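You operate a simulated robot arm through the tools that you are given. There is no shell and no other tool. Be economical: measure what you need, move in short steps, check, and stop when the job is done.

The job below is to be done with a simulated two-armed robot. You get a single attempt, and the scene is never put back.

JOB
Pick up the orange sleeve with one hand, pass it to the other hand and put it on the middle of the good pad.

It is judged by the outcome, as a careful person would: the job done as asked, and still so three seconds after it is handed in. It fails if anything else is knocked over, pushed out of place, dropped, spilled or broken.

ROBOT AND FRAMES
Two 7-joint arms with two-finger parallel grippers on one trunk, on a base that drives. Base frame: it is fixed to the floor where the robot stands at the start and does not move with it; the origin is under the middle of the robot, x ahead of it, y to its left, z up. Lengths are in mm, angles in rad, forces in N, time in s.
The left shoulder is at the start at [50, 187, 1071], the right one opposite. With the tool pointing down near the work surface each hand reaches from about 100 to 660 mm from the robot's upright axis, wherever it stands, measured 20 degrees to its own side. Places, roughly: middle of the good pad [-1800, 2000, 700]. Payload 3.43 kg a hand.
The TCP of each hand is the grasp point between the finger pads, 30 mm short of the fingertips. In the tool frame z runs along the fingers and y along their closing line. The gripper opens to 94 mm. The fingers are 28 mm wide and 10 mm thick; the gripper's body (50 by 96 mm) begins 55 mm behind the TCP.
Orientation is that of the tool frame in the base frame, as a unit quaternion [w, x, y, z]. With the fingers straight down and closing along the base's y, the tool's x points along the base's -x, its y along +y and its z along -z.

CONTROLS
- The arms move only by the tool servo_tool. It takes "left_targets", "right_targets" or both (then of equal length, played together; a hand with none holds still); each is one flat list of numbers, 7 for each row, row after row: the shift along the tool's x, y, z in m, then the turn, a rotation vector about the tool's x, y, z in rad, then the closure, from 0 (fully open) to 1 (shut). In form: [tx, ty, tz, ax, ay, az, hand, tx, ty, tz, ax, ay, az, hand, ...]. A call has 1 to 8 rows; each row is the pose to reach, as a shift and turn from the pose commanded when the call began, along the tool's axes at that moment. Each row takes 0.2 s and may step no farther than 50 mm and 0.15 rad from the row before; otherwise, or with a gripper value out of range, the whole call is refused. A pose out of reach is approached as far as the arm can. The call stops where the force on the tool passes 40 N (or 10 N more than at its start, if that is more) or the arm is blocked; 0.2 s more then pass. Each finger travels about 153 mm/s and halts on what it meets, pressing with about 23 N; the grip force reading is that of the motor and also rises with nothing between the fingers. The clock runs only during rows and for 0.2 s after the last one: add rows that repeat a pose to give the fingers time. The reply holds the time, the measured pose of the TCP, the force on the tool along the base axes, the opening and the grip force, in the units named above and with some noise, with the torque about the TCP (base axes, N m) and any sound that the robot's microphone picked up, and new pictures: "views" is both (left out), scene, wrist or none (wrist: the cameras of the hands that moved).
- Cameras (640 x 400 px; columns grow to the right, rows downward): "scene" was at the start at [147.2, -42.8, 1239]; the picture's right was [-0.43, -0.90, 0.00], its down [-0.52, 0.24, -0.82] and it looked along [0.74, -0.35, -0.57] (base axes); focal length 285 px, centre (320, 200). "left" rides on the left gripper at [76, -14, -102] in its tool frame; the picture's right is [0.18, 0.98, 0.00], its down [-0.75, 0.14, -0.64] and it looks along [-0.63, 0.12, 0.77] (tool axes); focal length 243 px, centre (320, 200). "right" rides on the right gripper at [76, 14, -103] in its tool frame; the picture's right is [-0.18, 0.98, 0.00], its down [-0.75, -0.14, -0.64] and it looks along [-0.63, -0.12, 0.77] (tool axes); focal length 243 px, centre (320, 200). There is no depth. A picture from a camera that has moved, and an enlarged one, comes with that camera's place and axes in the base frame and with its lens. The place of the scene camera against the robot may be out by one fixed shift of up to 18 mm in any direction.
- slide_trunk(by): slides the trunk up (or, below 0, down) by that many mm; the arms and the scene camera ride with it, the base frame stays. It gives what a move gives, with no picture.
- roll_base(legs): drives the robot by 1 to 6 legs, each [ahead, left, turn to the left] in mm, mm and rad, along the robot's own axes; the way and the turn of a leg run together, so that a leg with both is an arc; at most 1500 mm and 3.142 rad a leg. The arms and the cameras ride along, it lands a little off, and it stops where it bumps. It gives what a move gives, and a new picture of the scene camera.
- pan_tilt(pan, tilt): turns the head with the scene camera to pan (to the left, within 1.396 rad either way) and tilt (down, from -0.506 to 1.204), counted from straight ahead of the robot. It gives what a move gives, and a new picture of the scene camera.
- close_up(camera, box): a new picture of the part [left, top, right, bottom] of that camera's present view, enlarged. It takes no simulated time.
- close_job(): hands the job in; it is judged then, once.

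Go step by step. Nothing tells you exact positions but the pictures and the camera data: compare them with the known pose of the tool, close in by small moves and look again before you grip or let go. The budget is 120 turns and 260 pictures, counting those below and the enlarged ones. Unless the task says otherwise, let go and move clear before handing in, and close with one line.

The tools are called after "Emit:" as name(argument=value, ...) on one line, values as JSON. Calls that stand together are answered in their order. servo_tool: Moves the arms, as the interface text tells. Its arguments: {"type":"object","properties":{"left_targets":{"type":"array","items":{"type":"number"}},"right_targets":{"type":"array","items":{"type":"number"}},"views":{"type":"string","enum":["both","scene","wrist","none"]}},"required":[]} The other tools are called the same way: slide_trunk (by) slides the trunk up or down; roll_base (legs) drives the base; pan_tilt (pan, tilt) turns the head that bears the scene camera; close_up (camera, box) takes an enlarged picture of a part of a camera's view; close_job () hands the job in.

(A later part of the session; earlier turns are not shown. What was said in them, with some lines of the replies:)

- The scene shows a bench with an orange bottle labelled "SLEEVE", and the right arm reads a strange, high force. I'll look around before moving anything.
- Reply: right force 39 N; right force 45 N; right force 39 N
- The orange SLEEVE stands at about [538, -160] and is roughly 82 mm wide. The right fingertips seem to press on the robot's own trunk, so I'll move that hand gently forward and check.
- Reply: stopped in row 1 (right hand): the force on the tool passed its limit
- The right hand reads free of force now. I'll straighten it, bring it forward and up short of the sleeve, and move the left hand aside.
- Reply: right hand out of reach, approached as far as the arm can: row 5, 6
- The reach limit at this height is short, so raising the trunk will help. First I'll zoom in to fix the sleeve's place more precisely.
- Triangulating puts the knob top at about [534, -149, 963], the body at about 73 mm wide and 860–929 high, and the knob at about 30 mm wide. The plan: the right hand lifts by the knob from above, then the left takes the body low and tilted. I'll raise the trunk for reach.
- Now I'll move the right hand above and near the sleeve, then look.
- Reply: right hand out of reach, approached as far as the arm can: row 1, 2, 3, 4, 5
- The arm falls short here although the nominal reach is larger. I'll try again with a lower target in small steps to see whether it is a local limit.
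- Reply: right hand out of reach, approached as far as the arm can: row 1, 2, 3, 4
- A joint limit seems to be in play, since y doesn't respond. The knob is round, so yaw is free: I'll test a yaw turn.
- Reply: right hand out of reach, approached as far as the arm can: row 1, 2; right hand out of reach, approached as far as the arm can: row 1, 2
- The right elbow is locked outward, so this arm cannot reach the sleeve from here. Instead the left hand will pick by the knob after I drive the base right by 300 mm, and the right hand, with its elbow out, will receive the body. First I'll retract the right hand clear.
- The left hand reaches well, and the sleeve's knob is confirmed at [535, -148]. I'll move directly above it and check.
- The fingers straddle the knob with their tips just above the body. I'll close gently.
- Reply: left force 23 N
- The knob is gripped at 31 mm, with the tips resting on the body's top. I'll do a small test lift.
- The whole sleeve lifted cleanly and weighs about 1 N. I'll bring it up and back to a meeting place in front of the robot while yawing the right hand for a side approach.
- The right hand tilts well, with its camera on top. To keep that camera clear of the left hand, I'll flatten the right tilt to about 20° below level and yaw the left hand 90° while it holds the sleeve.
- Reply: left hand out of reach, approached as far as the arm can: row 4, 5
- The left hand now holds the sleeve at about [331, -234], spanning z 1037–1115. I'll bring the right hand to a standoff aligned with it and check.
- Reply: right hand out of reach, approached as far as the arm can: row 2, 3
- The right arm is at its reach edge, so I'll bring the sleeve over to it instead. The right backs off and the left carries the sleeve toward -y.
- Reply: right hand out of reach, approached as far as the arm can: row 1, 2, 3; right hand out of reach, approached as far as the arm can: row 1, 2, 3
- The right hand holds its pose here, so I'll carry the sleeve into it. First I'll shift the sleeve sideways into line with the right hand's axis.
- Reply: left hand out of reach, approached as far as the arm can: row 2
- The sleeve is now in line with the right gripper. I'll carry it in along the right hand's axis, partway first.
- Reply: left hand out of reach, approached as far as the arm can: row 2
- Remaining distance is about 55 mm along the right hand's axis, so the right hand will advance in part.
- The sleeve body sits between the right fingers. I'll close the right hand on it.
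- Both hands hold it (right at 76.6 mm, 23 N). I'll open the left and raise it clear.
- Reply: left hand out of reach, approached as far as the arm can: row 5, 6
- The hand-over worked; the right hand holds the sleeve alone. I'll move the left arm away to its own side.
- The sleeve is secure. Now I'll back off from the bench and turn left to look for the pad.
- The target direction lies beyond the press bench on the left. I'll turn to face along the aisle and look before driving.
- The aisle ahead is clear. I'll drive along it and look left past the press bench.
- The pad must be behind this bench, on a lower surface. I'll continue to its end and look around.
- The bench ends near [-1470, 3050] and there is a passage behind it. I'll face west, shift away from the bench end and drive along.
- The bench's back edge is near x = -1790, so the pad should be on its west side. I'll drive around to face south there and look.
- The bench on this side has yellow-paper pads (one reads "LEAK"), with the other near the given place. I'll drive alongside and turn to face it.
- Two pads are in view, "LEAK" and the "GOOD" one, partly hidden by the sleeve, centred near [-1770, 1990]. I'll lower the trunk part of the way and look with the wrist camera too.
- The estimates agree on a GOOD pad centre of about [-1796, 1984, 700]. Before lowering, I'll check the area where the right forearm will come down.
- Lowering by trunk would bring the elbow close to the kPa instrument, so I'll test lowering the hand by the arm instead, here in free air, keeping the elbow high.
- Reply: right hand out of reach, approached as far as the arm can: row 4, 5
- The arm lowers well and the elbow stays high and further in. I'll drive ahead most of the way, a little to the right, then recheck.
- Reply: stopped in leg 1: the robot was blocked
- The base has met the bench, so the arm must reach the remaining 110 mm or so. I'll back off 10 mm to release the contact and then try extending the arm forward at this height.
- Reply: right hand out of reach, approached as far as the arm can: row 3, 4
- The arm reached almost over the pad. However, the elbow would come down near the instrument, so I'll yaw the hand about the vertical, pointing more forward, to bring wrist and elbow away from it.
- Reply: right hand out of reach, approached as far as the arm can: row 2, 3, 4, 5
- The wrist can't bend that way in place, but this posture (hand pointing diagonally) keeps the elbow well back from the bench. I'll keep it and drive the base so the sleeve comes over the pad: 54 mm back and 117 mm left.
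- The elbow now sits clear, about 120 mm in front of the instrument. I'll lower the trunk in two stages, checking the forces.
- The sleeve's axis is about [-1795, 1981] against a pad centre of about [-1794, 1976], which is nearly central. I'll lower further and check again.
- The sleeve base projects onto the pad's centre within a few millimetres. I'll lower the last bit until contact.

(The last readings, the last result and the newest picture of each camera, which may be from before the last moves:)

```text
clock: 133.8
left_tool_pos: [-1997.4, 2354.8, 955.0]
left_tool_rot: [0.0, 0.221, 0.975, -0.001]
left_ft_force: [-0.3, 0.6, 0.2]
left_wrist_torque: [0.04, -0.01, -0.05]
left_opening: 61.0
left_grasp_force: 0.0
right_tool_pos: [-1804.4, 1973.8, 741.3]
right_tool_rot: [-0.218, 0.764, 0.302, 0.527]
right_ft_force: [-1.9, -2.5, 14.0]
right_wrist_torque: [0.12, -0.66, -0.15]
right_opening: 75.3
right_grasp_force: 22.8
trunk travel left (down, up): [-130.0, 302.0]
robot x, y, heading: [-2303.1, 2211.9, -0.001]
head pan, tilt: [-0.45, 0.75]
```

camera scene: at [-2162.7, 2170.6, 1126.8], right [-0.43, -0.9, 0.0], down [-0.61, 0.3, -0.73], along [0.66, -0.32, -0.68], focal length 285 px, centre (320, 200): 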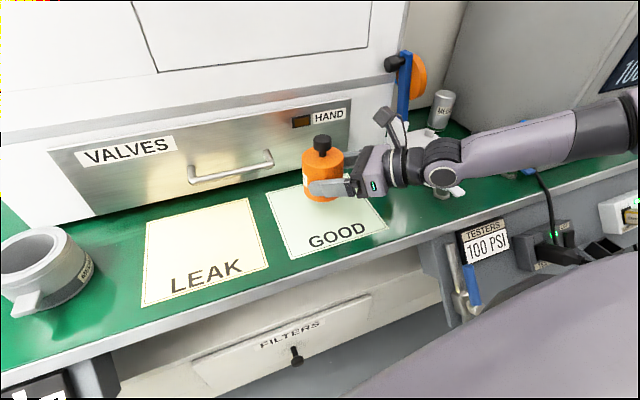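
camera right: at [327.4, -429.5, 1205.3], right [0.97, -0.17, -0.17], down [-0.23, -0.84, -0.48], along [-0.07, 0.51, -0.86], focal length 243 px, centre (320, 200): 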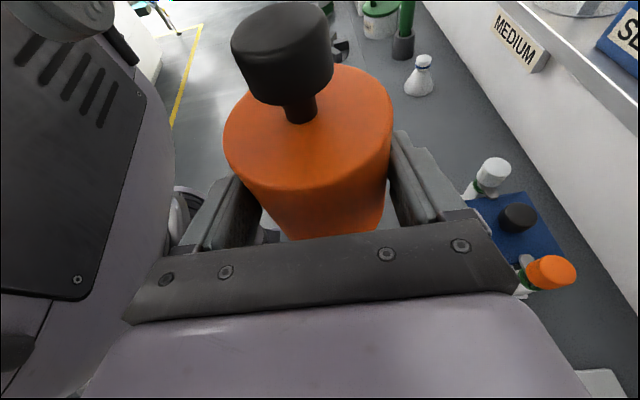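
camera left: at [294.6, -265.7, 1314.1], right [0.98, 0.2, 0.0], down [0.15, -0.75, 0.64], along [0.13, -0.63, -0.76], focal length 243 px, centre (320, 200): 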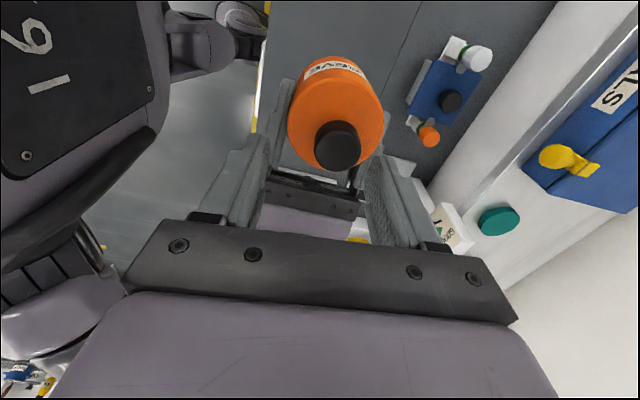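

Contact is made (14 N). I'll ease up slightly, then open the hand.

Emit:
slide_trunk(by=1.5)

Emit:
servo_tool(right_targets=[0, 0, 0, 0, 0, 0, 0.15, 0, 0, 0, 0, 0, 0, 0.1, 0, 0, 0, 0, 0, 0, 0.0, 0, 0, 0, 0, 0, 0, 0.0], views="both")

```text
clock: 134.3
left_tool_pos: [-1997.0, 2355.0, 955.5]
left_tool_rot: [0.0, 0.221, 0.975, 0.0]
left_ft_force: [-0.7, -0.4, -0.5]
left_wrist_torque: [0.0, -0.01, 0.02]
left_opening: 60.9
left_grasp_force: 0.0
right_tool_pos: [-1805.1, 1972.4, 742.8]
right_tool_rot: [-0.218, 0.765, 0.302, 0.525]
right_ft_force: [2.8, -1.0, 13.4]
right_wrist_torque: [0.17, -0.79, -0.12]
right_opening: 75.7
right_grasp_force: 22.7
trunk travel left (down, up): [-131.0, 300.0]
robot x, y, heading: [-2305.2, 2212.4, -0.0]
head pan, tilt: [-0.45, 0.75]
```

```text
clock: 135.3
left_tool_pos: [-1995.9, 2354.4, 955.4]
left_tool_rot: [-0.001, 0.221, 0.975, -0.001]
left_ft_force: [0.5, 0.4, 0.3]
left_wrist_torque: [-0.02, -0.01, 0.01]
left_opening: 61.1
left_grasp_force: 0.1
right_tool_pos: [-1804.1, 1972.9, 740.0]
right_tool_rot: [-0.219, 0.766, 0.303, 0.523]
right_ft_force: [0.5, 0.8, -0.2]
right_wrist_torque: [-0.01, 0.01, -0.01]
right_opening: 94.0
right_grasp_force: 0.1
trunk travel left (down, up): [-131.0, 300.0]
robot x, y, heading: [-2306.3, 2213.3, 0.004]
head pan, tilt: [-0.45, 0.75]
camera scene: at [-2162.8, 2170.7, 1072.4], right [-0.43, -0.9, 0.0], down [-0.61, 0.3, -0.73], along [0.66, -0.32, -0.68], focal length 285 px, centre (320, 200)
camera right: at [-1842.6, 1912.2, 847.3], right [0.63, -0.75, -0.19], down [-0.73, -0.49, -0.47], along [0.26, 0.44, -0.86], focal length 243 px, centre (320, 200)
```

scene: 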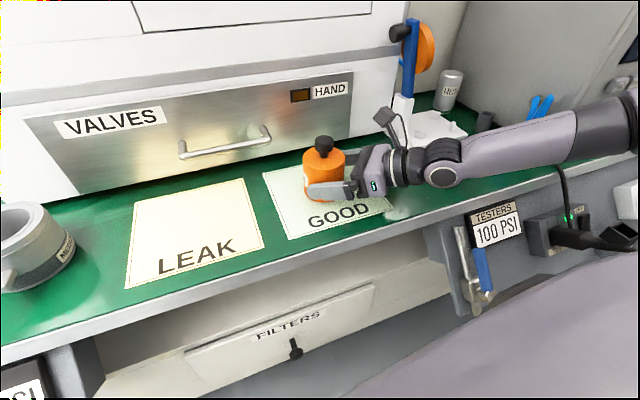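
right: 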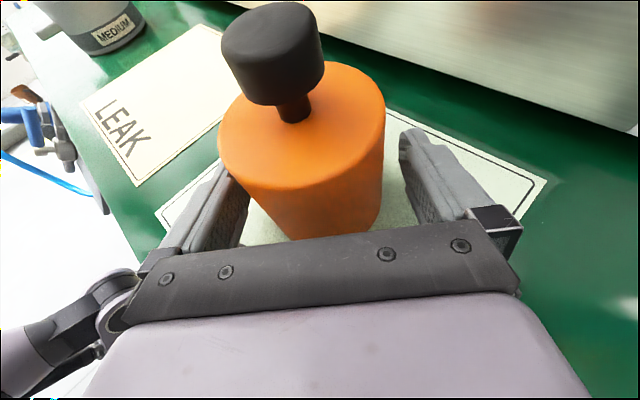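

The sleeve stands free on the pad. I'll centre the hand a little on it and withdraw straight back in small steps.

Emit:
servo_tool(right_targets=[0, -0.004, 0, 0, 0, 0, 0, 0, -0.004, -0.012, 0, 0, 0, 0], views="wrist")

```text
clock: 135.9
left_tool_pos: [-1996.7, 2353.6, 957.1]
left_tool_rot: [-0.001, 0.222, 0.975, -0.001]
left_ft_force: [0.1, 1.5, 0.2]
left_wrist_torque: [0.03, 0.01, -0.02]
left_opening: 61.2
left_grasp_force: 0.1
right_tool_pos: [-1816.2, 1967.7, 744.6]
right_tool_rot: [-0.218, 0.767, 0.302, 0.523]
right_ft_force: [-0.1, -0.5, 0.2]
right_wrist_torque: [0.0, -0.02, -0.03]
right_opening: 94.2
right_grasp_force: 0.0
trunk travel left (down, up): [-131.0, 300.0]
robot x, y, heading: [-2306.3, 2211.9, 0.0]
head pan, tilt: [-0.45, 0.75]
camera right: at [-1853.9, 1906.3, 852.0], right [0.63, -0.75, -0.19], down [-0.73, -0.49, -0.47], along [0.26, 0.44, -0.86], focal length 243 px, centre (320, 200)
```

right: 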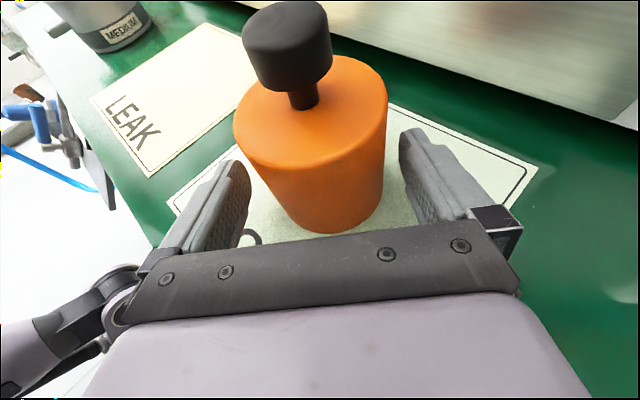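

Accurate and no force. I'll continue withdrawing along the hand's axis.

Emit:
servo_tool(right_targets=[0, 0, -0.02, 0, 0, 0, 0, 0, 0, -0.04, 0, 0, 0, 0, 0, 0, -0.06, 0, 0, 0, 0, 0, 0, -0.09, 0, 0, 0, 0], views="both")

```text
clock: 136.9
left_tool_pos: [-1997.1, 2353.7, 956.5]
left_tool_rot: [-0.001, 0.222, 0.975, -0.001]
left_ft_force: [-0.7, 0.3, -0.3]
left_wrist_torque: [-0.01, 0.01, -0.01]
left_opening: 60.9
left_grasp_force: 0.0
right_tool_pos: [-1875.7, 1911.1, 778.1]
right_tool_rot: [-0.219, 0.767, 0.303, 0.522]
right_ft_force: [0.2, 0.4, 0.1]
right_wrist_torque: [0.01, -0.04, -0.02]
right_opening: 94.1
right_grasp_force: 0.0
trunk travel left (down, up): [-131.0, 300.0]
robot x, y, heading: [-2306.7, 2213.6, 0.002]
head pan, tilt: [-0.45, 0.75]
camera scene: at [-2163.0, 2171.0, 1072.4], right [-0.43, -0.9, 0.0], down [-0.61, 0.3, -0.73], along [0.66, -0.32, -0.68], focal length 285 px, centre (320, 200)
camera right: at [-1913.2, 1849.7, 885.0], right [0.63, -0.75, -0.19], down [-0.73, -0.49, -0.47], along [0.26, 0.44, -0.86], focal length 243 px, centre (320, 200)
```

scene: 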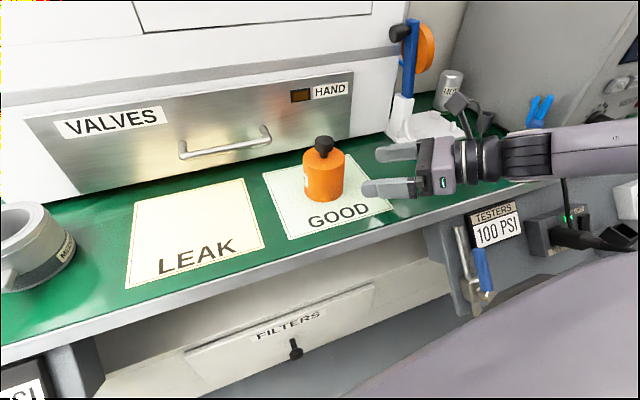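
right: 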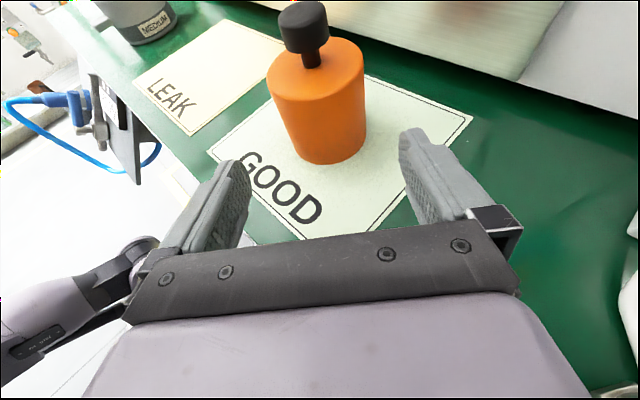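

Emit:
close_up(camera="scene", box=[240, 120, 410, 250])

```text
3.08 times, centred on (325, 185) of scene
camera zoom: at [-2163.0, 2171.0, 1072.4], right [-0.43, -0.9, 0.0], down [-0.61, 0.3, -0.73], along [0.66, -0.32, -0.68], focal length 878 px, centre (305, 246)
```

zoom: 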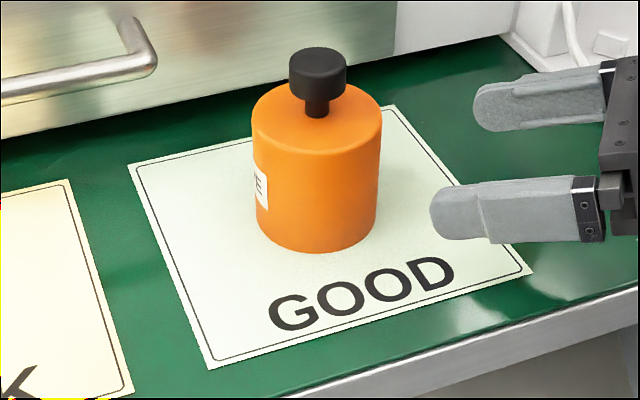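

The sleeve stands upright within about 3 mm of the pad's centre, both hands are open and clear, and nothing else was disturbed. I'm handing it in.

Emit:
close_job()

```text
The job is handed in.
```

The left hand picked up the orange sleeve, passed it to the right, and the right set it upright within about 3 mm of the GOOD pad's centre. I've handed the job in. Along the way the base bumped the pad's bench once while driving up to it, and I backed it off; nothing looked disturbed in the pictures afterwards.
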